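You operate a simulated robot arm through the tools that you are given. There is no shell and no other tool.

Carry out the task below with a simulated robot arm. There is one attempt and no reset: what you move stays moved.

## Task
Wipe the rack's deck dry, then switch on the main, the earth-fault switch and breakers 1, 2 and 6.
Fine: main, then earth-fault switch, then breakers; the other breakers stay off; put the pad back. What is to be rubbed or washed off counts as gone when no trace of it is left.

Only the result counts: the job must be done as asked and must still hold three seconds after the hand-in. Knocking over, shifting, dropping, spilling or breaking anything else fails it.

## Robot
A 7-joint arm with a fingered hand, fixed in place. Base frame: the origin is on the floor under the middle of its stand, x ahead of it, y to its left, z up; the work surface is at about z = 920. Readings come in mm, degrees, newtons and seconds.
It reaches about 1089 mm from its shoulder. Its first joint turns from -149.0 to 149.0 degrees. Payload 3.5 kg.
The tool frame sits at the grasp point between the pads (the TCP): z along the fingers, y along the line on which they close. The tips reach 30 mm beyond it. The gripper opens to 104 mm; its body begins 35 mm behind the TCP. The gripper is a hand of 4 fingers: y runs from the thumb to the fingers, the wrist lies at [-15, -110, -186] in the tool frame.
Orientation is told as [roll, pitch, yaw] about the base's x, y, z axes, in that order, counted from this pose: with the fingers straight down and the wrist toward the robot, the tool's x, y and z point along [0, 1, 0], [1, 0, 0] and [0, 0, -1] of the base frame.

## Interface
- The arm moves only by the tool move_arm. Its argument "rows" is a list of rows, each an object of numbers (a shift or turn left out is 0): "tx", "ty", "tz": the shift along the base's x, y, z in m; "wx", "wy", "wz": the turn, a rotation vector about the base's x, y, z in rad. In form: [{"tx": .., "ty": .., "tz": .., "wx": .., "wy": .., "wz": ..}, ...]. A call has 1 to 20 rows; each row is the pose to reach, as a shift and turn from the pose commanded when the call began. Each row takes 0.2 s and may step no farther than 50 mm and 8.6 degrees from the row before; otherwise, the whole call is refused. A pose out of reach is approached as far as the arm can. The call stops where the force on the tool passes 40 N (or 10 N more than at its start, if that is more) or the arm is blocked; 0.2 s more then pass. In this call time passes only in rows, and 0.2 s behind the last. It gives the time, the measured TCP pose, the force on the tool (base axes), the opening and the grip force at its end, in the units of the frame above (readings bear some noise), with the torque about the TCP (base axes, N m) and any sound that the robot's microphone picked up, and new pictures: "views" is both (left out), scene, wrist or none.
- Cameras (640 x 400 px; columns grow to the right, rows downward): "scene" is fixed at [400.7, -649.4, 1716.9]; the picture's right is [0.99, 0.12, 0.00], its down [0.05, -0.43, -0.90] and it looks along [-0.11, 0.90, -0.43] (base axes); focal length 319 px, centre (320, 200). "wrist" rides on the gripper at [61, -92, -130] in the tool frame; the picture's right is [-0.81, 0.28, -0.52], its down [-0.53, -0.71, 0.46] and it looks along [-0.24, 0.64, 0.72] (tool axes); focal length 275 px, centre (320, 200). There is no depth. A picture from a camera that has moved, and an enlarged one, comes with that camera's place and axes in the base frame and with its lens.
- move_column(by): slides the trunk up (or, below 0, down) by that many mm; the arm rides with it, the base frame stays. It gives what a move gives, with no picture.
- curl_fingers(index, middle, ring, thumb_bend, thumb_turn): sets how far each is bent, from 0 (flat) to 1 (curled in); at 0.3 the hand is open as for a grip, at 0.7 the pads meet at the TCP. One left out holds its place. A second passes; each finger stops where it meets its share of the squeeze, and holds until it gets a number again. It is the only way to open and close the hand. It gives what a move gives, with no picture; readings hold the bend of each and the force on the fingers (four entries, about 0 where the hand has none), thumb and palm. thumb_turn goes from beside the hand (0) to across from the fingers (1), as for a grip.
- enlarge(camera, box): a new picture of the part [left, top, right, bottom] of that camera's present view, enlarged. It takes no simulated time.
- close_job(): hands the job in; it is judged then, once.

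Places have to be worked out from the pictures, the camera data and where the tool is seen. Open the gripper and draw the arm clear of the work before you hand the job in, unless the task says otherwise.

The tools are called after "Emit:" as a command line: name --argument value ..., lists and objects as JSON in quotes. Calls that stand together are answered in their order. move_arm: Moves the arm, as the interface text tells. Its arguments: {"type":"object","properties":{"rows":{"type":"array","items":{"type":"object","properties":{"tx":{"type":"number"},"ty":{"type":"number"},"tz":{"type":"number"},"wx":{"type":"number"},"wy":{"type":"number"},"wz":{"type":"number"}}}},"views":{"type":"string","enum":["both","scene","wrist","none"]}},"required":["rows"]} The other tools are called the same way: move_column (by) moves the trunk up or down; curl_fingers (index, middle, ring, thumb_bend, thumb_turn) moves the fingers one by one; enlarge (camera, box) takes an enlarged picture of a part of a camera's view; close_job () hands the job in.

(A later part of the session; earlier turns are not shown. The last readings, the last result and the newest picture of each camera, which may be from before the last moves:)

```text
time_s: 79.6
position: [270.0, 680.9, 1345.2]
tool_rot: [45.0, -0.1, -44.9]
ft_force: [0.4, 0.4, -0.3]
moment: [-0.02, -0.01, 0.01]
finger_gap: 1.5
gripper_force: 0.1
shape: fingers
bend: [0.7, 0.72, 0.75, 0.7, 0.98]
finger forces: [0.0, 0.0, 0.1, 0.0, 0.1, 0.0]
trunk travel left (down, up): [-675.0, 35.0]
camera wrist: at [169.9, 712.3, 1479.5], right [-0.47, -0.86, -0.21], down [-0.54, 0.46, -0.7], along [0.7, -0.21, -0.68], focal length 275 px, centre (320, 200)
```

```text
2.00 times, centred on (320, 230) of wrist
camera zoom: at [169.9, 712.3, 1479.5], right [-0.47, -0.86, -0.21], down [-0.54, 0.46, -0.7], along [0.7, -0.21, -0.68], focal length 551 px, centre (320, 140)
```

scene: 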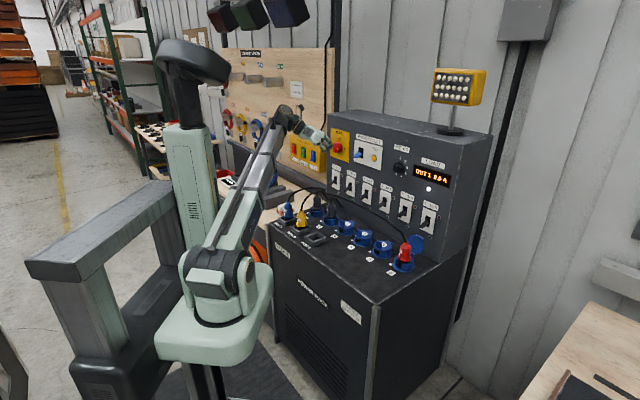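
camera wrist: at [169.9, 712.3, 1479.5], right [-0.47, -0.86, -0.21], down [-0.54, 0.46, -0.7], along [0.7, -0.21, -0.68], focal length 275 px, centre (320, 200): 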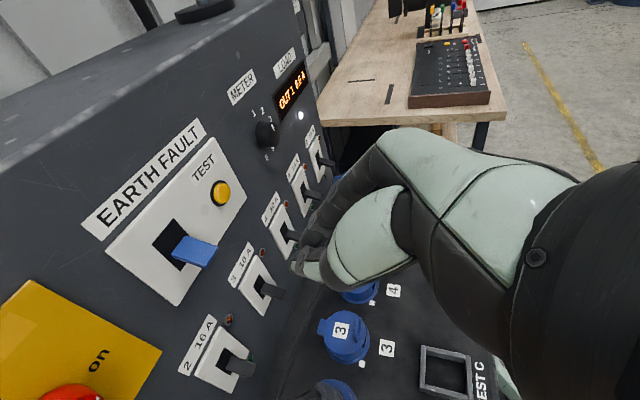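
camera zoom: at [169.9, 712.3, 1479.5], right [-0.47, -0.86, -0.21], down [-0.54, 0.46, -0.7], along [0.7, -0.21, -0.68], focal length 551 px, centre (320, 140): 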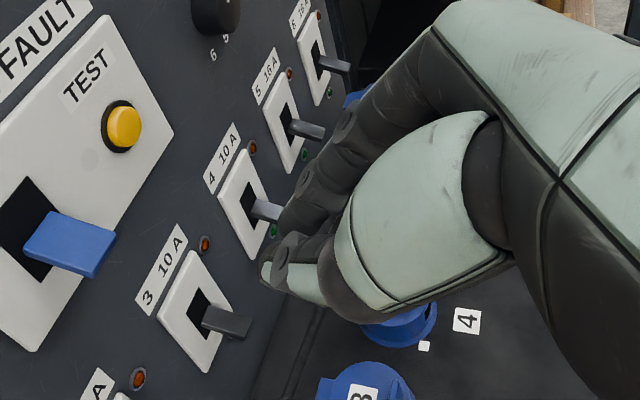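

The beak is compact, with tips 31–42 mm ahead of the TCP and its upper side at about +17 mm. I bring it beneath the earth-fault paddle, first down, then in toward the panel, with about 25 mm clearance below the paddle.

Emit:
move_arm --rows '[{"tx": 0.004, "ty": -0.004, "tz": -0.04}, {"tx": 0.008, "ty": -0.008, "tz": -0.08}, {"tx": 0.0117, "ty": -0.0117, "tz": -0.12}, {"tx": 0.0353, "ty": 0.0119, "tz": -0.12}, {"tx": 0.0589, "ty": 0.0355, "tz": -0.12}, {"tx": 0.0825, "ty": 0.0591, "tz": -0.12}, {"tx": 0.0975, "ty": 0.0741, "tz": -0.12}]' --views "both"

Emit:
enlarge --camera "scene" --box '[320, 110, 400, 180]'

Emit:
enlarge --camera "wrist" --box '[180, 110, 400, 330]'

```text
time_s: 81.2
position: [366.8, 756.3, 1221.3]
tool_rot: [45.1, -0.1, -44.8]
ft_force: [0.1, 0.4, 0.5]
moment: [-0.03, 0.01, -0.01]
finger_gap: 1.3
gripper_force: 0.1
shape: fingers
bend: [0.7, 0.72, 0.75, 0.7, 0.98]
finger forces: [0.0, 0.1, 0.0, 0.0, 0.0, 0.0]
trunk travel left (down, up): [-675.0, 35.0]
camera wrist: at [268.2, 788.4, 1357.0], right [-0.47, -0.86, -0.21], down [-0.54, 0.46, -0.7], along [0.7, -0.21, -0.68], focal length 275 px, centre (320, 200)
```

scene: 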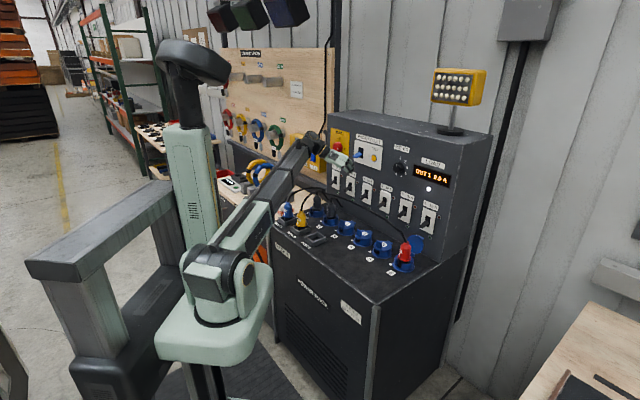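
wrist: 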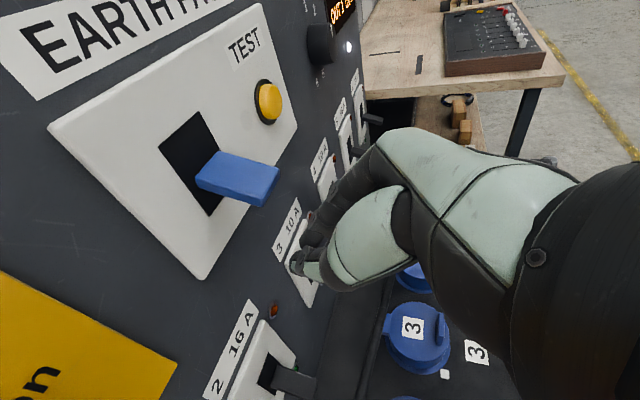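

```text
5.71 times, centred on (360, 145) of scene
camera zoom: at [400.7, -649.4, 1716.9], right [0.99, 0.12, 0.0], down [0.05, -0.43, -0.9], along [-0.11, 0.9, -0.43], focal length 1822 px, centre (91, 514)
```

zoom: 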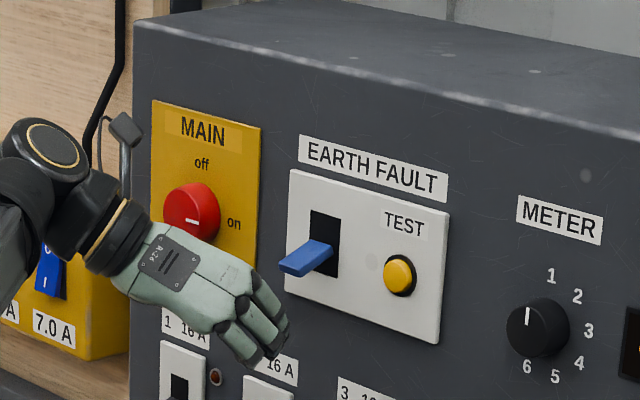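

```text
1.82 times, centred on (290, 220) of wrist
camera zoom: at [268.2, 788.4, 1357.0], right [-0.47, -0.86, -0.21], down [-0.54, 0.46, -0.7], along [0.7, -0.21, -0.68], focal length 500 px, centre (374, 164)
```

zoom: 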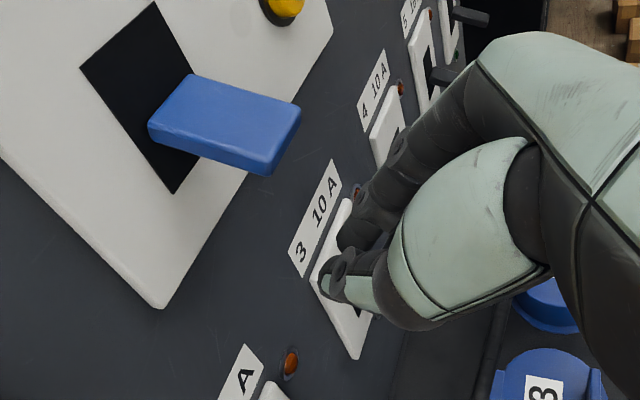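

The beak is under the paddle and centred on it (paddle u −290..−260, TCP u −275). I advance 12 mm and raise gradually to push the paddle up, watching force.

Emit:
move_arm --rows '[{"tx": 0.0085, "ty": 0.0085}, {"tx": 0.0085, "ty": 0.0085, "tz": 0.012}, {"tx": 0.0085, "ty": 0.0085, "tz": 0.024}, {"tx": 0.0085, "ty": 0.0085, "tz": 0.032}, {"tx": 0.0085, "ty": 0.0085, "tz": 0.038}, {"tx": 0.0085, "ty": 0.0085, "tz": 0.044}, {"tx": 0.0085, "ty": 0.0085, "tz": 0.05}]' --views "both"

Emit:
enlarge --camera "scene" --box '[320, 110, 400, 180]'

Emit:
enlarge --camera "wrist" --box '[180, 110, 400, 330]'

```text
time_s: 82.8
position: [373.8, 764.1, 1274.8]
tool_rot: [45.1, -0.1, -44.9]
ft_force: [-7.8, -8.0, -1.0]
moment: [-0.02, 0.06, -0.13]
finger_gap: 0.0
gripper_force: 6.2
shape: fingers
bend: [0.7, 0.72, 0.75, 0.7, 0.98]
finger forces: [11.2, 0.0, 0.0, 0.0, 0.6, 0.0]
trunk travel left (down, up): [-675.0, 35.0]
camera wrist: at [274.5, 795.4, 1409.4], right [-0.47, -0.86, -0.21], down [-0.54, 0.46, -0.7], along [0.7, -0.21, -0.68], focal length 275 px, centre (320, 200)
```

scene: 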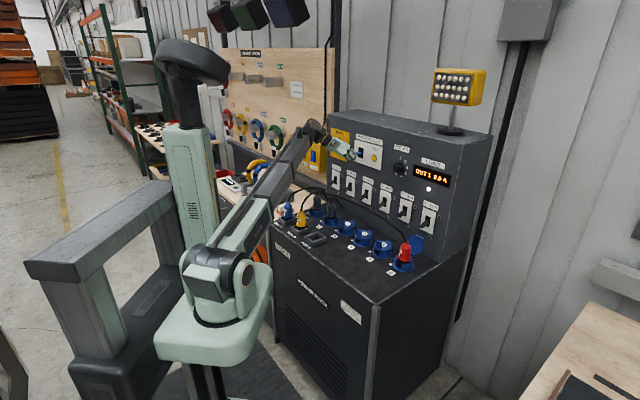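
wrist: 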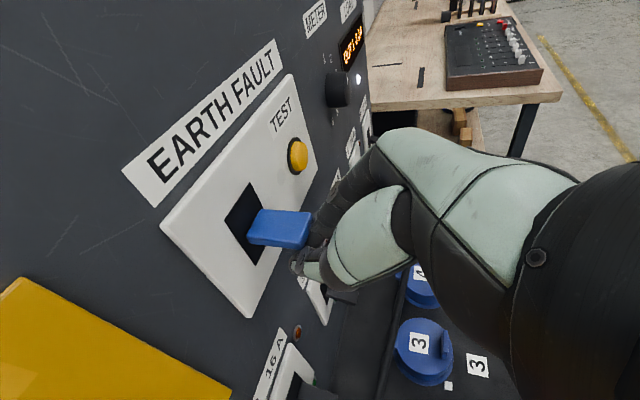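

```text
5.71 times, centred on (360, 145) of scene
camera zoom: at [400.7, -649.4, 1716.9], right [0.99, 0.12, 0.0], down [0.05, -0.43, -0.9], along [-0.11, 0.9, -0.43], focal length 1822 px, centre (91, 514)
```

zoom: 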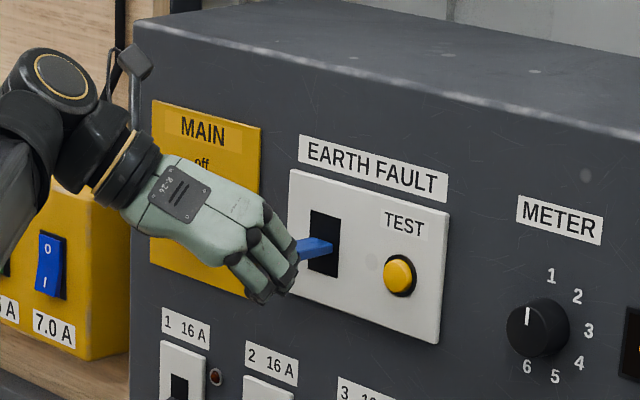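

```text
1.82 times, centred on (290, 220) of wrist
camera zoom: at [274.5, 795.4, 1409.4], right [-0.47, -0.86, -0.21], down [-0.54, 0.46, -0.7], along [0.7, -0.21, -0.68], focal length 500 px, centre (374, 164)
```

zoom: 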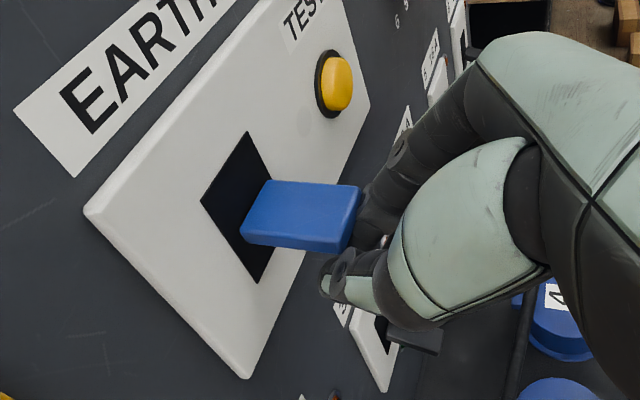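

The paddle has tilted up partway, and the reaction is mostly along −n, so the finger is pressing on its tip. I back off 5 mm from the panel while continuing to raise.

Emit:
move_arm --rows '[{"tx": -0.0035, "ty": -0.0035, "tz": 0.003}, {"tx": -0.0035, "ty": -0.0035, "tz": 0.009}, {"tx": -0.0035, "ty": -0.0035, "tz": 0.015}, {"tx": -0.0035, "ty": -0.0035, "tz": 0.021}, {"tx": -0.0035, "ty": -0.0035, "tz": 0.027}]' --views "both"

Emit:
enlarge --camera "scene" --box '[320, 110, 400, 180]'

Emit:
enlarge --camera "wrist" --box '[180, 110, 400, 330]'

```text
time_s: 84.0
position: [371.9, 762.1, 1297.0]
tool_rot: [44.6, 0.0, -44.8]
ft_force: [-5.8, -4.1, -19.3]
moment: [-0.23, 0.43, -0.04]
finger_gap: 2.9
gripper_force: 9.4
shape: fingers
bend: [0.69, 0.72, 0.75, 0.69, 0.98]
finger forces: [16.4, 0.0, 0.0, 0.1, 2.1, 0.0]
trunk travel left (down, up): [-675.0, 35.0]
camera wrist: at [271.4, 794.4, 1432.8], right [-0.47, -0.86, -0.2], down [-0.55, 0.46, -0.7], along [0.7, -0.22, -0.68], focal length 275 px, centre (320, 200)
```

scene: 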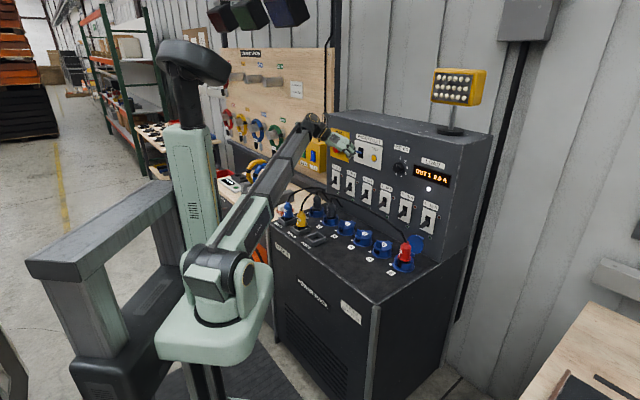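
wrist: 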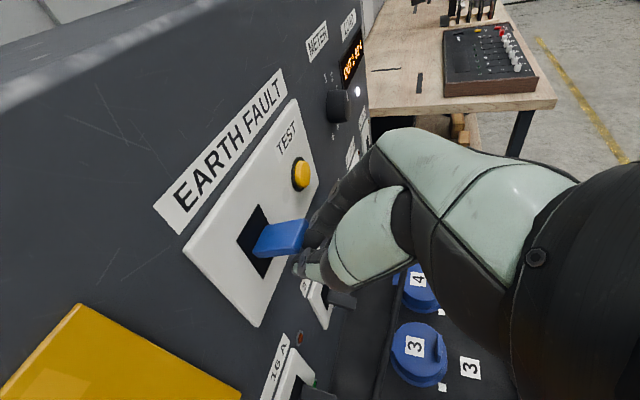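

```text
5.71 times, centred on (360, 145) of scene
camera zoom: at [400.7, -649.4, 1716.9], right [0.99, 0.12, 0.0], down [0.05, -0.43, -0.9], along [-0.11, 0.9, -0.43], focal length 1822 px, centre (91, 514)
```

zoom: 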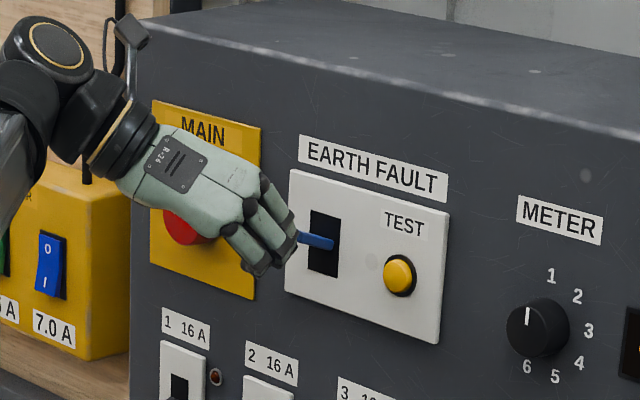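

```text
1.82 times, centred on (290, 220) of wrist
camera zoom: at [271.4, 794.4, 1432.8], right [-0.47, -0.86, -0.2], down [-0.55, 0.46, -0.7], along [0.7, -0.22, -0.68], focal length 500 px, centre (374, 164)
```

zoom: 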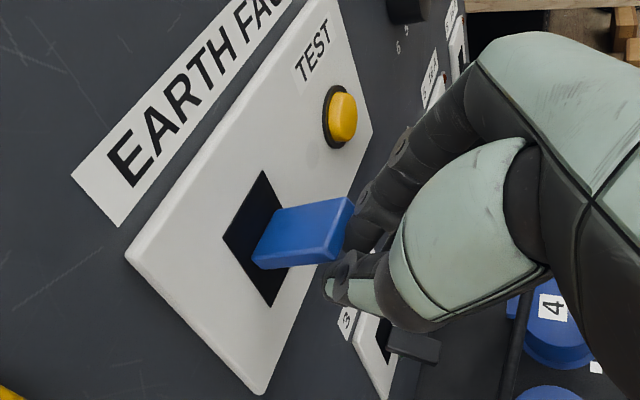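

The paddle is around horizontal now with about 20 N downward reaction, so it is nearing its over-centre point. I keep raising in small steps.

Emit:
move_arm --rows '[{"tz": 0.004}, {"tz": 0.008}, {"tz": 0.012}, {"tz": 0.016}]' --views "wrist"

Emit:
enlarge --camera "scene" --box '[320, 110, 400, 180]'

Emit:
enlarge --camera "wrist" --box '[180, 110, 400, 330]'

```text
time_s: 84.6
position: [368.9, 760.8, 1301.4]
tool_rot: [44.2, 0.1, -44.9]
ft_force: [-10.7, -10.4, -15.0]
moment: [-0.26, 0.55, -0.16]
finger_gap: 4.2
gripper_force: 10.2
shape: fingers
bend: [0.69, 0.72, 0.75, 0.68, 0.98]
finger forces: [19.6, 0.1, 0.0, 0.0, 1.1, 0.1]
trunk travel left (down, up): [-675.0, 35.0]
stopped in row 2: the force on the tool passed its limit at 42 N (the readings are from after the stop); the commanded pose is now the measured one
camera wrist: at [270.5, 793.0, 1437.5], right [-0.47, -0.86, -0.19], down [-0.55, 0.46, -0.7], along [0.69, -0.22, -0.69], focal length 275 px, centre (320, 200)
```

wrist: 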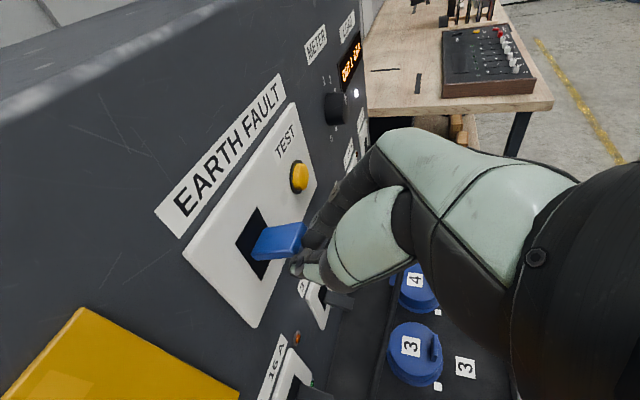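

```text
5.71 times, centred on (360, 145) of scene
camera zoom: at [400.7, -649.4, 1716.9], right [0.99, 0.12, 0.0], down [0.05, -0.43, -0.9], along [-0.11, 0.9, -0.43], focal length 1822 px, centre (91, 514)
```

zoom: 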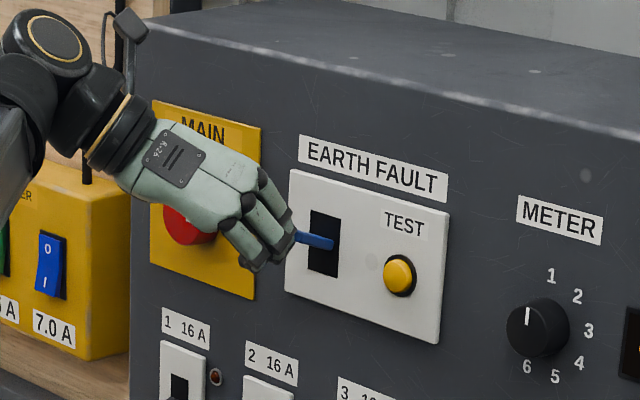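

```text
1.82 times, centred on (290, 220) of wrist
camera zoom: at [270.5, 793.0, 1437.5], right [-0.47, -0.86, -0.19], down [-0.55, 0.46, -0.7], along [0.69, -0.22, -0.69], focal length 500 px, centre (374, 164)
```

zoom: 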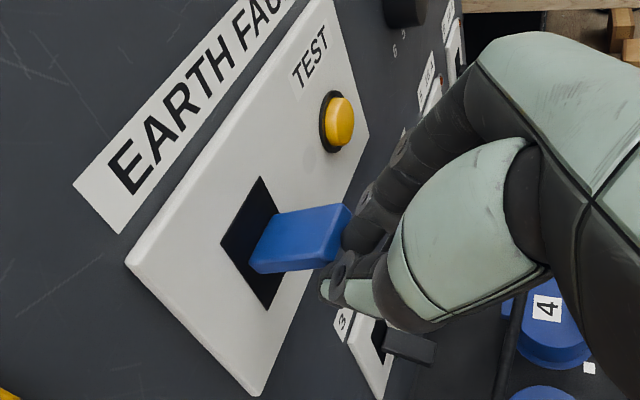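

The steep finger mainly presses on the paddle's end face and jams, so I need a flatter approach so the finger lies under the paddle. I lower slightly, back away and pitch the hand to near horizontal.

Emit:
move_arm --rows '[{"tx": -0.004, "ty": -0.004, "tz": -0.006}, {"tx": -0.014, "ty": -0.014, "tz": -0.012}, {"tx": -0.035, "ty": -0.035, "tz": -0.02}, {"tx": -0.065, "ty": -0.065, "tz": -0.03}, {"tx": -0.085, "ty": -0.085, "tz": -0.04}]' --views "both"

Emit:
enlarge --camera "scene" --box '[320, 110, 400, 180]'

```text
time_s: 85.8
position: [284.0, 676.0, 1263.0]
tool_rot: [44.6, 0.0, -44.8]
ft_force: [-0.3, -0.7, 0.7]
moment: [0.02, 0.02, -0.01]
finger_gap: 1.4
gripper_force: 0.0
shape: fingers
bend: [0.7, 0.72, 0.75, 0.7, 0.98]
finger forces: [0.0, 0.0, 0.0, 0.0, 0.1, 0.1]
trunk travel left (down, up): [-675.0, 35.0]
camera wrist: at [185.1, 707.8, 1398.2], right [-0.47, -0.86, -0.2], down [-0.55, 0.46, -0.7], along [0.69, -0.22, -0.69], focal length 275 px, centre (320, 200)
```

scene: 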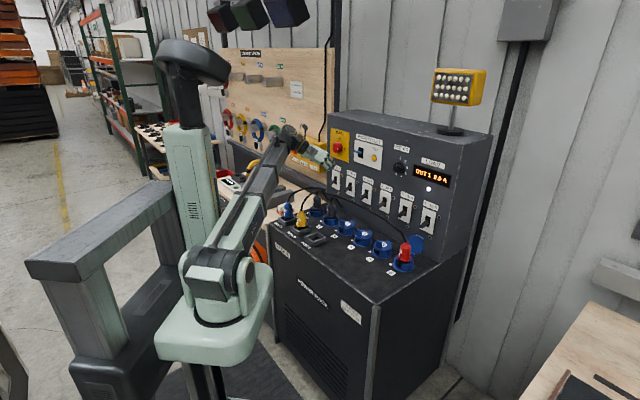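
wrist: 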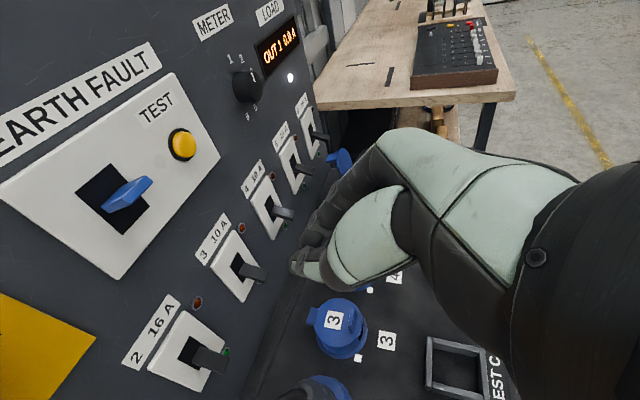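

```text
5.71 times, centred on (360, 145) of scene
camera zoom: at [400.7, -649.4, 1716.9], right [0.99, 0.12, 0.0], down [0.05, -0.43, -0.9], along [-0.11, 0.9, -0.43], focal length 1822 px, centre (91, 514)
```

zoom: 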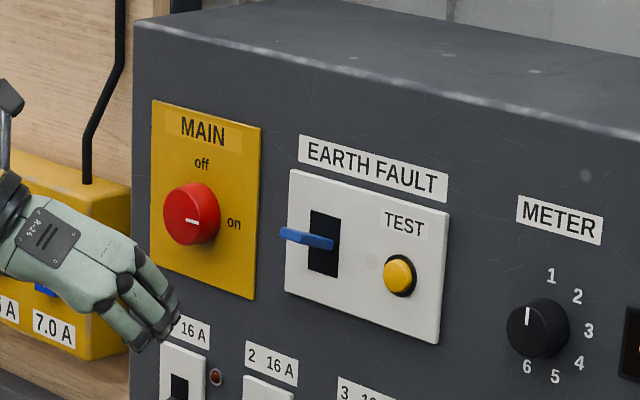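

The paddle has actually flipped: its tip now points upward, about 30 mm higher than before. I enlarge to confirm it is fully on.

Emit:
enlarge --camera "scene" --box '[345, 135, 385, 170]'

Emit:
enlarge --camera "wrist" --box '[50, 110, 210, 290]'

Emit:
enlarge --camera "scene" --box '[325, 160, 445, 245]'

```text
11.43 times, centred on (365, 152) of scene
camera zoom: at [400.7, -649.4, 1716.9], right [0.99, 0.12, 0.0], down [0.05, -0.43, -0.9], along [-0.11, 0.9, -0.43], focal length 3645 px, centre (-194, 743)
```

zoom: 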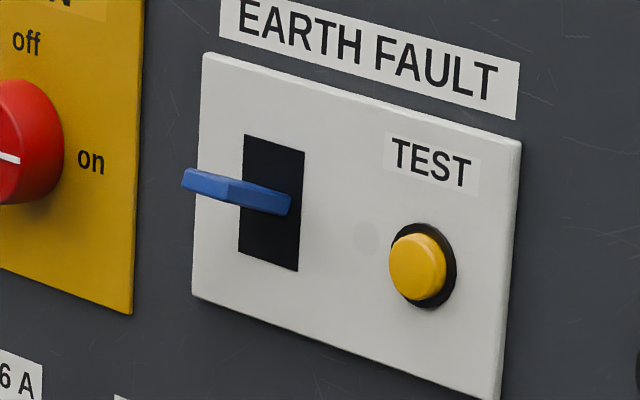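

```text
2.22 times, centred on (130, 200) of wrist
camera zoom: at [185.1, 707.8, 1398.2], right [-0.47, -0.86, -0.2], down [-0.55, 0.46, -0.7], along [0.69, -0.22, -0.69], focal length 612 px, centre (742, 200)
```

zoom: 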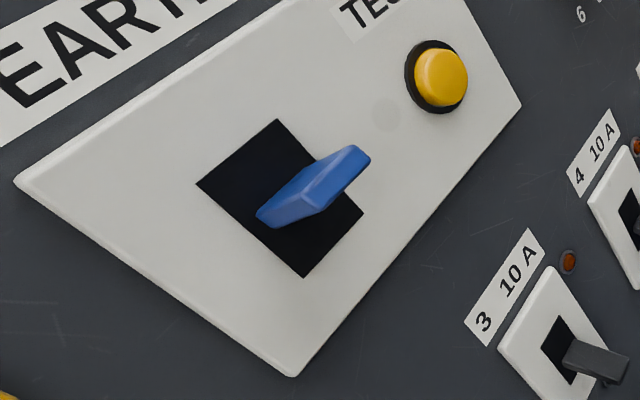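

```text
4.71 times, centred on (385, 202) of scene
camera zoom: at [400.7, -649.4, 1716.9], right [0.99, 0.12, 0.0], down [0.05, -0.43, -0.9], along [-0.11, 0.9, -0.43], focal length 1501 px, centre (14, 188)
```

zoom: 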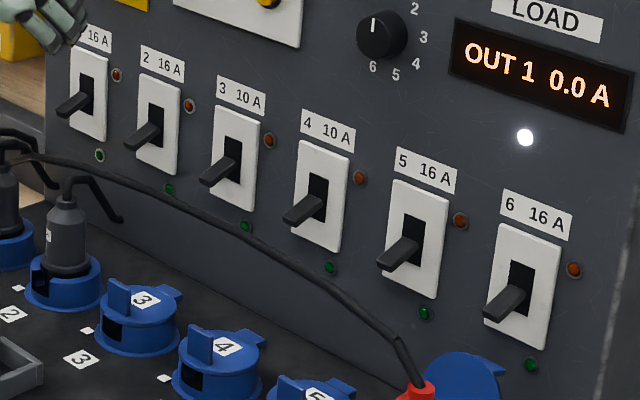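

The earth-fault switch is on. Before the breakers I need to know where the black cables run in front of the panel, so I enlarge the present views around breakers 1–3 and 6.

Emit:
enlarge --camera "wrist" --box '[100, 150, 400, 400]'

Emit:
enlarge --camera "scene" --box '[280, 165, 380, 230]'

Emit:
enlarge --camera "scene" --box '[370, 185, 450, 275]'

```text
1.60 times, centred on (250, 275) of wrist
camera zoom: at [185.1, 707.8, 1398.2], right [-0.47, -0.86, -0.2], down [-0.55, 0.46, -0.7], along [0.69, -0.22, -0.69], focal length 440 px, centre (432, 80)
```

zoom: 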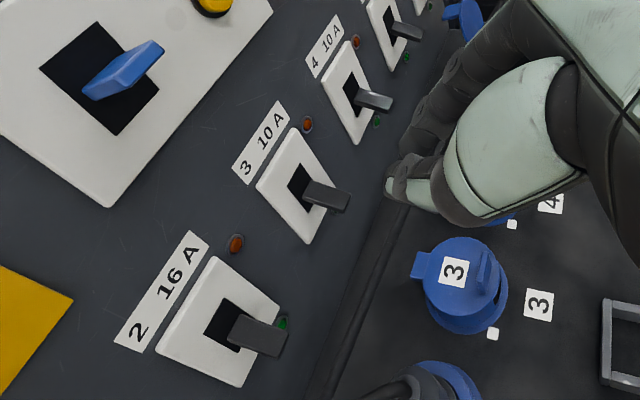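

```text
6.15 times, centred on (330, 198) of scene
camera zoom: at [400.7, -649.4, 1716.9], right [0.99, 0.12, 0.0], down [0.05, -0.43, -0.9], along [-0.11, 0.9, -0.43], focal length 1962 px, centre (258, 215)
```

zoom: 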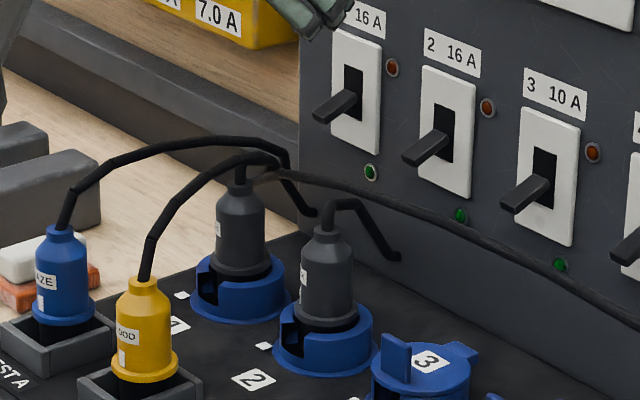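

```text
4.44 times, centred on (410, 230) of scene
camera zoom: at [400.7, -649.4, 1716.9], right [0.99, 0.12, 0.0], down [0.05, -0.43, -0.9], along [-0.11, 0.9, -0.43], focal length 1417 px, centre (-80, 67)
```

zoom: 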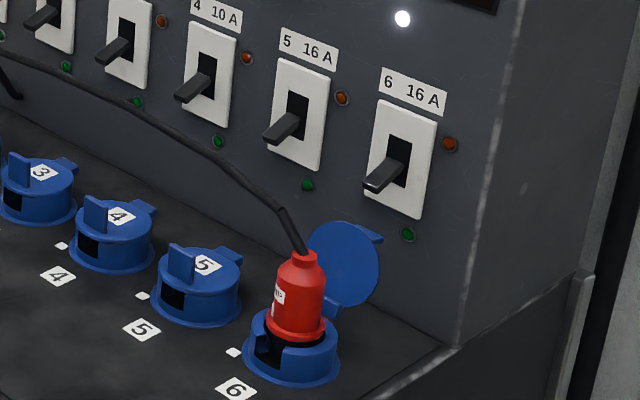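

The cable from the red plug runs about 20–30 mm in front of and below the lever tips (n≈800, z≈1035–1050), so the bulky beak won't fit there. I'll pinch each breaker lever sideways with index and thumb from above instead, with middle and ring folded away; I test that finger posture here in free air.

Emit:
curl_fingers --index 0.45 --middle 0.95 --ring 0.95 --thumb_bend 0.45

Emit:
move_arm --rows '[{"tx": 0.02, "ty": -0.02, "tz": 0.01}, {"tx": 0.045, "ty": -0.045, "tz": 0.015}, {"tx": 0.075, "ty": -0.075, "tz": 0.015}, {"tx": 0.105, "ty": -0.105, "tz": 0.015}]' --views "both"

Emit:
enlarge --camera "wrist" --box '[200, 120, 420, 340]'

Emit:
enlarge --camera "scene" --box '[300, 110, 400, 200]'

```text
time_s: 86.8
position: [284.5, 676.9, 1263.1]
tool_rot: [44.5, 0.0, -44.8]
ft_force: [0.4, -0.3, 0.8]
moment: [0.0, -0.01, 0.01]
finger_gap: 64.4
gripper_force: 0.0
shape: fingers
bend: [0.45, 0.95, 0.95, 0.45, 0.98]
finger forces: [0.1, 0.0, 0.1, 0.0, 0.0, 0.0]
trunk travel left (down, up): [-675.0, 35.0]
```

```text
time_s: 87.8
position: [390.7, 570.2, 1277.3]
tool_rot: [44.6, 0.0, -44.7]
ft_force: [-0.8, 0.8, 0.0]
moment: [0.02, -0.01, 0.01]
finger_gap: 64.6
gripper_force: 0.1
shape: fingers
bend: [0.45, 0.95, 0.95, 0.45, 0.98]
finger forces: [0.0, 0.0, 0.0, 0.0, 0.0, 0.1]
trunk travel left (down, up): [-675.0, 35.0]
camera wrist: at [291.5, 601.2, 1412.6], right [-0.47, -0.86, -0.2], down [-0.55, 0.46, -0.7], along [0.69, -0.22, -0.69], focal length 275 px, centre (320, 200)
```

scene: 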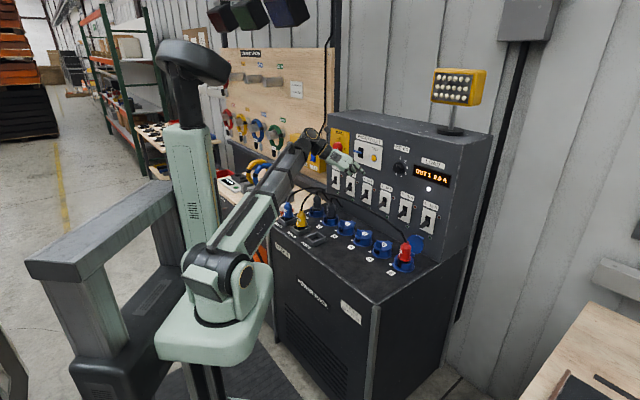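
wrist: 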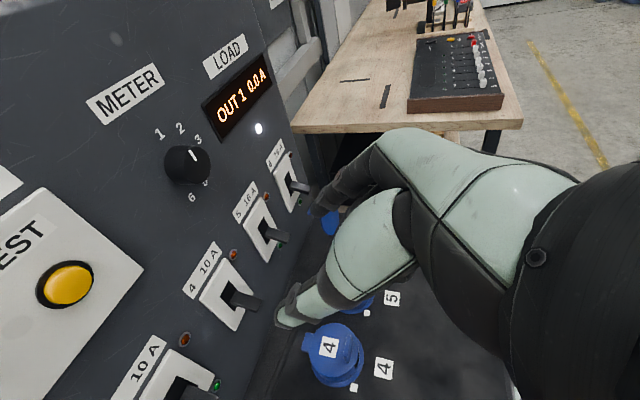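

```text
1.82 times, centred on (310, 230) of wrist
camera zoom: at [291.5, 601.2, 1412.6], right [-0.47, -0.86, -0.2], down [-0.55, 0.46, -0.7], along [0.69, -0.22, -0.69], focal length 500 px, centre (338, 146)
```

zoom: 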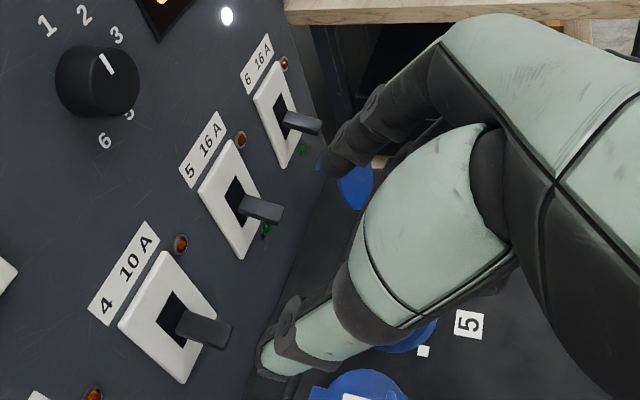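

```text
4.44 times, centred on (350, 155) of scene
camera zoom: at [400.7, -649.4, 1716.9], right [0.99, 0.12, 0.0], down [0.05, -0.43, -0.9], along [-0.11, 0.9, -0.43], focal length 1417 px, centre (187, 400)
```

zoom: 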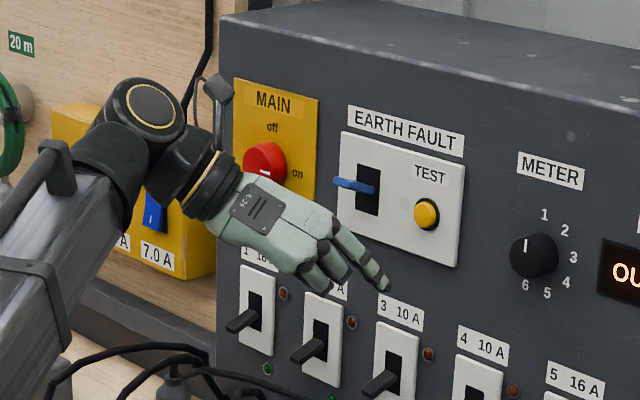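

Index and thumb form a clean pincer (tips about 35 mm ahead of the TCP) with middle and ring folded. I move across to a stand-off above breaker 6 (u≈120) and steepen the pitch to 55°.

Emit:
move_arm --rows '[{"tx": 0.034, "ty": -0.034, "wx": -0.03, "wy": 0.03}, {"tx": 0.068, "ty": -0.068, "wx": -0.06, "wy": 0.06}, {"tx": 0.102, "ty": -0.102, "wx": -0.09, "wy": 0.09}, {"tx": 0.137, "ty": -0.137, "wx": -0.12, "wy": 0.12}, {"tx": 0.1747, "ty": -0.1747, "tz": -0.01, "wx": -0.1234, "wy": 0.1234}, {"tx": 0.1906, "ty": -0.1588, "tz": -0.037, "wx": -0.1234, "wy": 0.1234}, {"tx": 0.2065, "ty": -0.1429, "tz": -0.064, "wx": -0.1234, "wy": 0.1234}, {"tx": 0.2224, "ty": -0.127, "tz": -0.091, "wx": -0.1234, "wy": 0.1234}, {"tx": 0.2383, "ty": -0.111, "tz": -0.117, "wx": -0.1234, "wy": 0.1234}]' --views "both"

Emit:
enlarge --camera "wrist" --box '[200, 120, 420, 340]'

Emit:
enlarge --camera "scene" --box '[380, 150, 460, 260]'

```text
refused: row 5 steps farther than a row can; nothing moved
```

```text
1.82 times, centred on (310, 230) of wrist
camera zoom: at [291.5, 601.2, 1412.6], right [-0.47, -0.86, -0.2], down [-0.55, 0.46, -0.7], along [0.69, -0.22, -0.69], focal length 500 px, centre (338, 146)
```

zoom: 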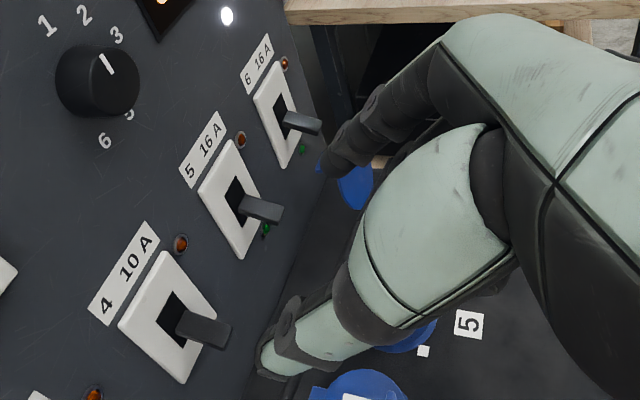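

```text
3.64 times, centred on (420, 205) of scene
camera zoom: at [400.7, -649.4, 1716.9], right [0.99, 0.12, 0.0], down [0.05, -0.43, -0.9], along [-0.11, 0.9, -0.43], focal length 1160 px, centre (-44, 182)
```

zoom: 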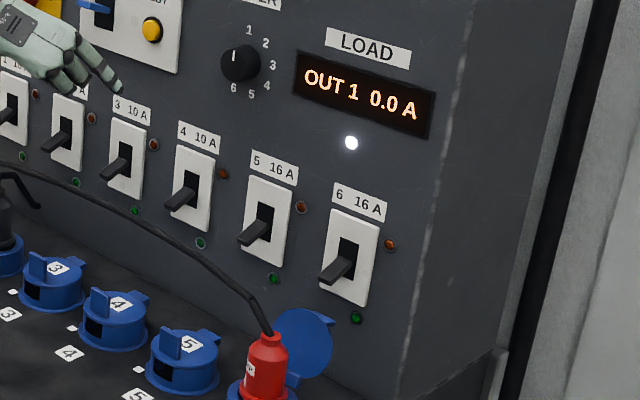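

One row was just over the step limit, so I resend with smaller steps.

Emit:
move_arm --rows '[{"tx": 0.034, "ty": -0.034, "wx": -0.03, "wy": 0.03}, {"tx": 0.068, "ty": -0.068, "wx": -0.06, "wy": 0.06}, {"tx": 0.102, "ty": -0.102, "wx": -0.09, "wy": 0.09}, {"tx": 0.136, "ty": -0.136, "wx": -0.12, "wy": 0.12}, {"tx": 0.165, "ty": -0.165, "tz": -0.01, "wx": -0.1234, "wy": 0.1234}, {"tx": 0.185, "ty": -0.163, "tz": -0.037, "wx": -0.1234, "wy": 0.1234}, {"tx": 0.205, "ty": -0.146, "tz": -0.064, "wx": -0.1234, "wy": 0.1234}, {"tx": 0.222, "ty": -0.128, "tz": -0.091, "wx": -0.1234, "wy": 0.1234}, {"tx": 0.2383, "ty": -0.111, "tz": -0.117, "wx": -0.1234, "wy": 0.1234}]' --views "both"

Emit:
enlarge --camera "wrist" --box '[200, 120, 420, 340]'

Emit:
enlarge --camera "scene" --box '[380, 150, 460, 260]'

```text
time_s: 89.8
position: [628.4, 462.5, 1161.6]
tool_rot: [34.6, 0.0, -44.8]
ft_force: [-0.4, 0.7, 0.3]
moment: [0.01, 0.05, 0.03]
finger_gap: 65.0
gripper_force: 0.1
shape: fingers
bend: [0.45, 0.95, 0.95, 0.45, 0.98]
finger forces: [0.1, 0.1, 0.0, 0.1, 0.2, 0.0]
trunk travel left (down, up): [-675.0, 35.0]
camera wrist: at [546.1, 511.3, 1303.6], right [-0.48, -0.88, -0.03], down [-0.63, 0.38, -0.68], along [0.61, -0.3, -0.74], focal length 275 px, centre (320, 200)
```

scene: 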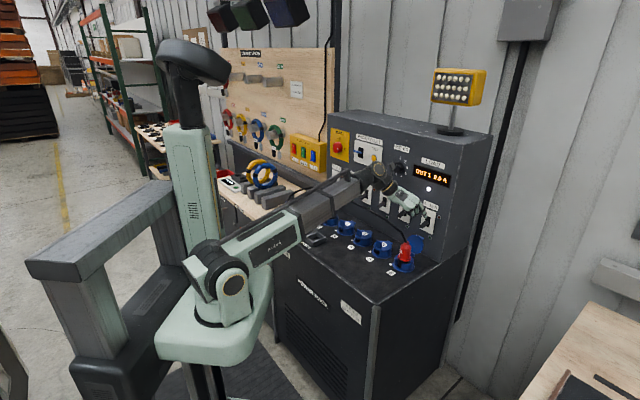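
wrist: 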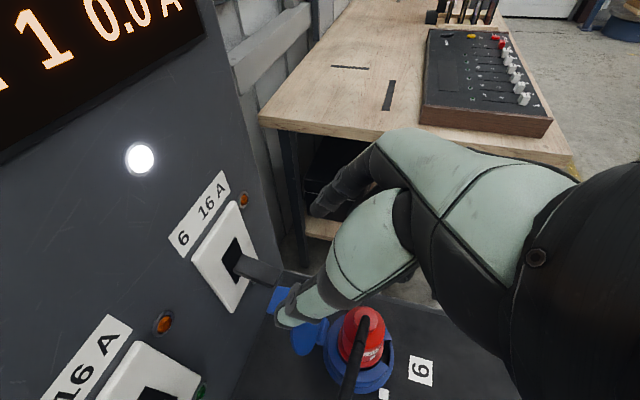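

```text
1.82 times, centred on (310, 230) of wrist
camera zoom: at [546.1, 511.3, 1303.6], right [-0.48, -0.88, -0.03], down [-0.63, 0.38, -0.68], along [0.61, -0.3, -0.74], focal length 500 px, centre (338, 146)
```

zoom: 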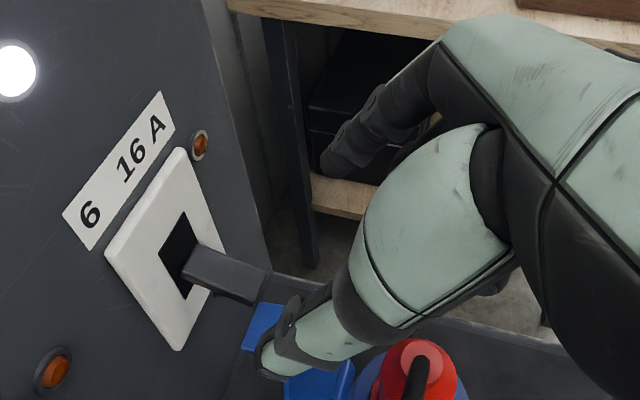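

```text
3.64 times, centred on (420, 205) of scene
camera zoom: at [400.7, -649.4, 1716.9], right [0.99, 0.12, 0.0], down [0.05, -0.43, -0.9], along [-0.11, 0.9, -0.43], focal length 1160 px, centre (-44, 182)
```

zoom: 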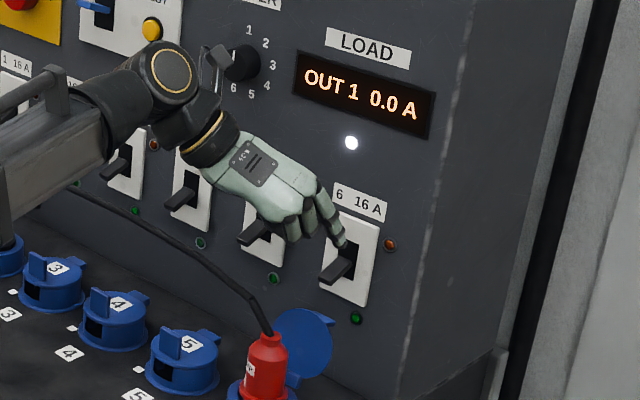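

The pincer is aligned over lever 6 (tip estimated at u≈121, n≈824, z≈1080). I slide down along the finger axis so index and thumb straddle the lever about 12 mm behind its tip.

Emit:
move_arm --rows '[{"tx": 0.009, "ty": 0.0055, "tz": -0.012}, {"tx": 0.019, "ty": 0.0145, "tz": -0.03}, {"tx": 0.028, "ty": 0.0225, "tz": -0.046}, {"tx": 0.0356, "ty": 0.0297, "tz": -0.06}]' --views "both"

Emit:
enlarge --camera "wrist" --box '[200, 120, 420, 340]'

Emit:
enlarge --camera "scene" --box '[390, 180, 450, 250]'

```text
time_s: 90.8
position: [663.9, 491.0, 1101.4]
tool_rot: [34.6, -0.1, -44.8]
ft_force: [0.0, -0.4, -0.1]
moment: [-0.02, 0.02, -0.02]
finger_gap: 64.9
gripper_force: 0.0
shape: fingers
bend: [0.45, 0.95, 0.95, 0.45, 0.98]
finger forces: [0.1, 0.1, 0.0, 0.1, 0.1, 0.0]
trunk travel left (down, up): [-675.0, 35.0]
camera wrist: at [582.3, 539.4, 1243.7], right [-0.48, -0.88, -0.03], down [-0.63, 0.37, -0.68], along [0.61, -0.3, -0.73], focal length 275 px, centre (320, 200)
```

scene: 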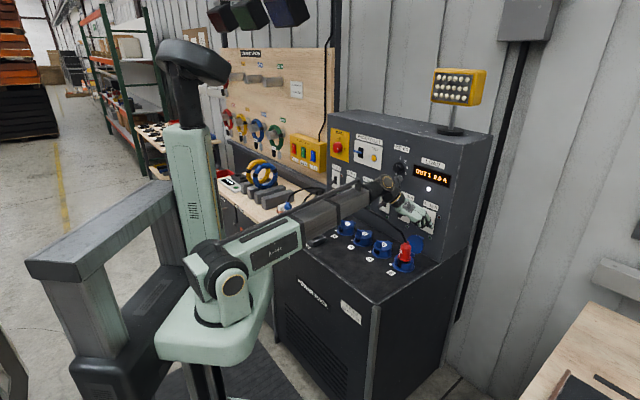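
wrist: 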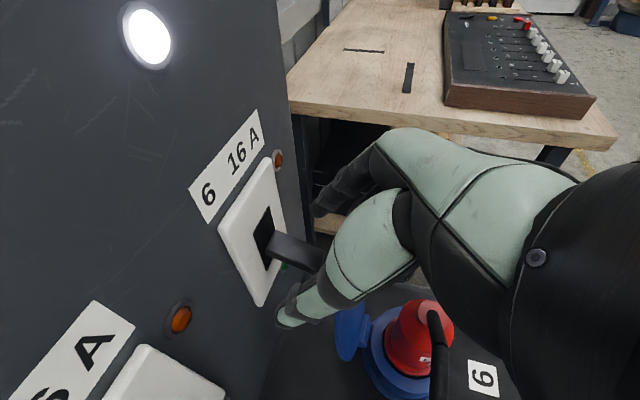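

```text
1.82 times, centred on (310, 230) of wrist
camera zoom: at [582.3, 539.4, 1243.7], right [-0.48, -0.88, -0.03], down [-0.63, 0.37, -0.68], along [0.61, -0.3, -0.73], focal length 500 px, centre (338, 146)
```

zoom: 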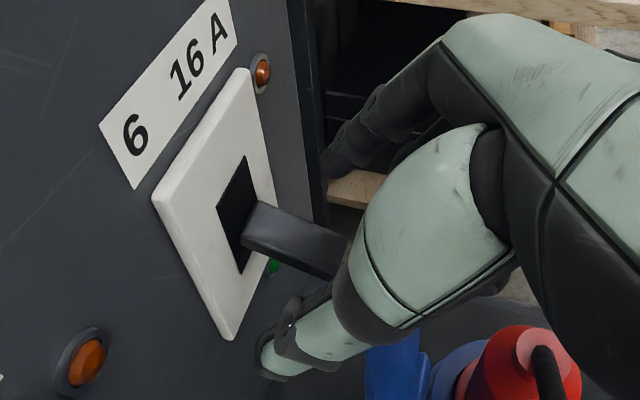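

```text
5.71 times, centred on (420, 215) of scene
camera zoom: at [400.7, -649.4, 1716.9], right [0.99, 0.12, 0.0], down [0.05, -0.43, -0.9], along [-0.11, 0.9, -0.43], focal length 1822 px, centre (-251, 114)
```

zoom: 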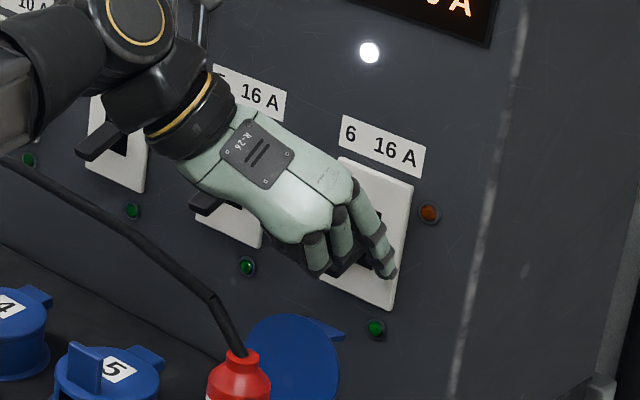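

The lever sits between index and thumb near the fingertips. I go 6 mm deeper along the finger axis and close the pincer gradually.

Emit:
move_arm --rows '[{"tx": 0.0024, "ty": 0.0024, "tz": -0.005}]' --views "none"

Emit:
curl_fingers --index 0.58 --thumb_bend 0.58

Emit:
curl_fingers --index 0.66 --thumb_bend 0.66

Emit:
enlarge --camera "wrist" --box '[200, 120, 420, 340]'

Emit:
enlarge --camera "scene" --box '[390, 180, 450, 250]'

```text
time_s: 91.2
position: [666.9, 493.1, 1097.2]
tool_rot: [34.6, 0.0, -44.8]
ft_force: [-0.8, 0.0, -0.6]
moment: [-0.02, 0.02, 0.0]
finger_gap: 64.8
gripper_force: 0.1
shape: fingers
bend: [0.45, 0.95, 0.95, 0.45, 0.98]
finger forces: [0.0, 0.1, 0.0, 0.0, 0.0, 0.1]
trunk travel left (down, up): [-675.0, 35.0]
```

```text
time_s: 92.2
position: [666.8, 492.0, 1096.4]
tool_rot: [34.7, 0.0, -44.8]
ft_force: [0.2, -0.2, 0.0]
moment: [0.02, -0.01, 0.0]
finger_gap: 34.4
gripper_force: 0.1
shape: fingers
bend: [0.57, 0.95, 0.95, 0.57, 0.98]
finger forces: [0.0, 0.1, 0.1, 0.0, 0.0, 0.0]
trunk travel left (down, up): [-675.0, 35.0]
```

```text
time_s: 93.2
position: [665.8, 492.3, 1097.2]
tool_rot: [34.6, -0.1, -44.8]
ft_force: [1.2, -1.2, -0.5]
moment: [-0.02, 0.01, -0.06]
finger_gap: 15.4
gripper_force: 1.4
shape: fingers
bend: [0.63, 0.95, 0.95, 0.65, 0.98]
finger forces: [2.4, 0.1, 0.0, 0.0, 0.4, 0.0]
trunk travel left (down, up): [-675.0, 35.0]
```

```text
1.82 times, centred on (310, 230) of wrist
camera zoom: at [585.0, 541.0, 1238.6], right [-0.48, -0.88, -0.03], down [-0.63, 0.37, -0.68], along [0.61, -0.3, -0.73], focal length 500 px, centre (338, 146)
```

zoom: 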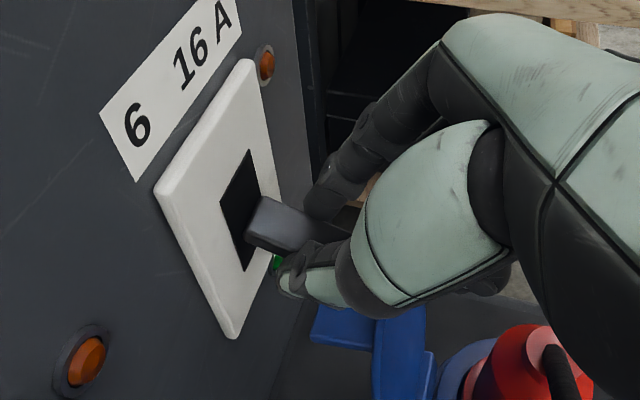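

```text
5.71 times, centred on (420, 215) of scene
camera zoom: at [400.7, -649.4, 1716.9], right [0.99, 0.12, 0.0], down [0.05, -0.43, -0.9], along [-0.11, 0.9, -0.43], focal length 1822 px, centre (-251, 114)
```

zoom: 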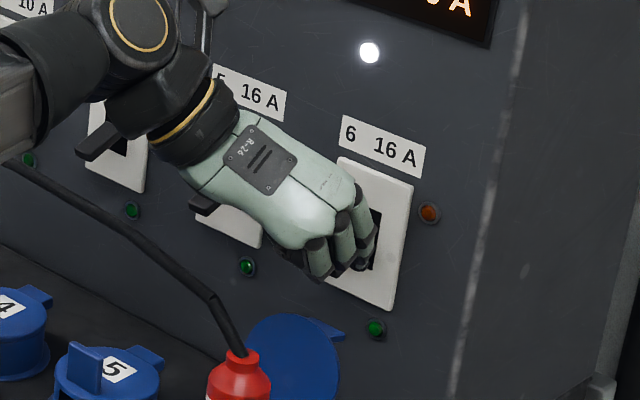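

The pincer has met the lever (gap 15 mm). I squeeze firmly.

Emit:
curl_fingers --index 0.78 --thumb_bend 0.8

```text
time_s: 94.2
position: [665.7, 493.4, 1097.7]
tool_rot: [34.5, 0.0, -44.8]
ft_force: [-4.1, 3.4, -0.9]
moment: [0.0, 0.06, 0.08]
finger_gap: 12.0
gripper_force: 11.6
shape: fingers
bend: [0.6, 0.95, 0.95, 0.69, 0.97]
finger forces: [9.4, 0.0, 0.0, 0.0, 14.0, 0.0]
trunk travel left (down, up): [-675.0, 35.0]
```

Firm pinch (9 N / 14 N). I lift straight up 30 mm in small steps to flip the lever.

Emit:
move_arm --rows '[{"tz": 0.006}, {"tz": 0.012}, {"tz": 0.018}, {"tz": 0.024}, {"tz": 0.03}]' --views "wrist"

Emit:
enlarge --camera "wrist" --box '[200, 120, 420, 340]'

Emit:
enlarge --camera "scene" --box '[390, 160, 450, 250]'

```text
time_s: 95.4
position: [666.5, 491.9, 1126.5]
tool_rot: [34.5, 0.0, -44.7]
ft_force: [0.4, -0.1, 0.0]
moment: [0.03, -0.01, -0.05]
finger_gap: 0.1
gripper_force: 0.0
shape: fingers
bend: [0.71, 0.95, 0.95, 0.76, 0.97]
finger forces: [0.0, 0.0, 0.1, 0.0, 0.0, 0.1]
trunk travel left (down, up): [-675.0, 35.0]
camera wrist: at [585.1, 541.5, 1269.1], right [-0.48, -0.88, -0.03], down [-0.63, 0.38, -0.68], along [0.61, -0.3, -0.73], focal length 275 px, centre (320, 200)
```

wrist: 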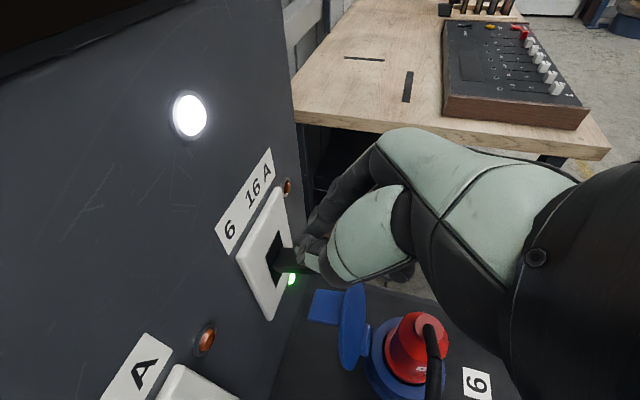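

```text
1.82 times, centred on (310, 230) of wrist
camera zoom: at [585.1, 541.5, 1269.1], right [-0.48, -0.88, -0.03], down [-0.63, 0.38, -0.68], along [0.61, -0.3, -0.73], focal length 500 px, centre (338, 146)
```

zoom: 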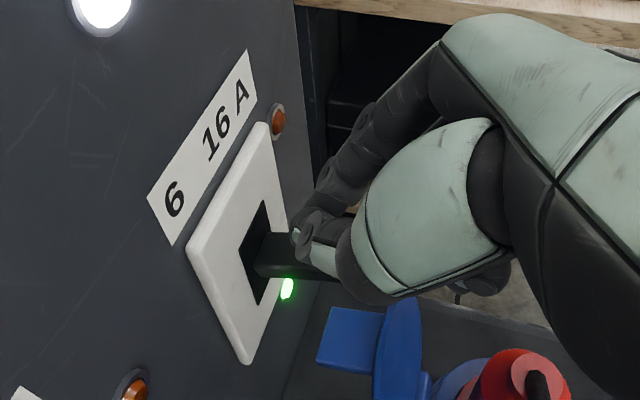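

```text
4.44 times, centred on (420, 205) of scene
camera zoom: at [400.7, -649.4, 1716.9], right [0.99, 0.12, 0.0], down [0.05, -0.43, -0.9], along [-0.11, 0.9, -0.43], focal length 1417 px, centre (-124, 178)
```

zoom: 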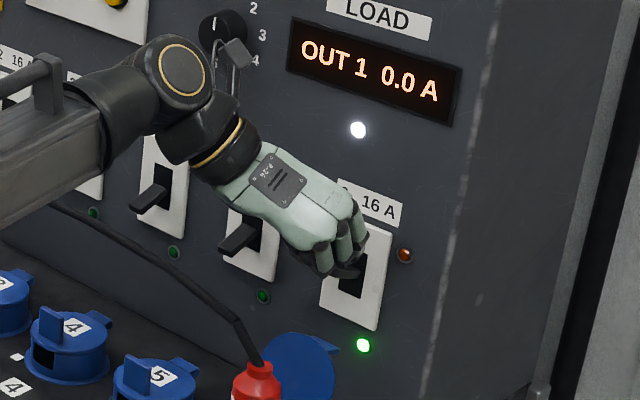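

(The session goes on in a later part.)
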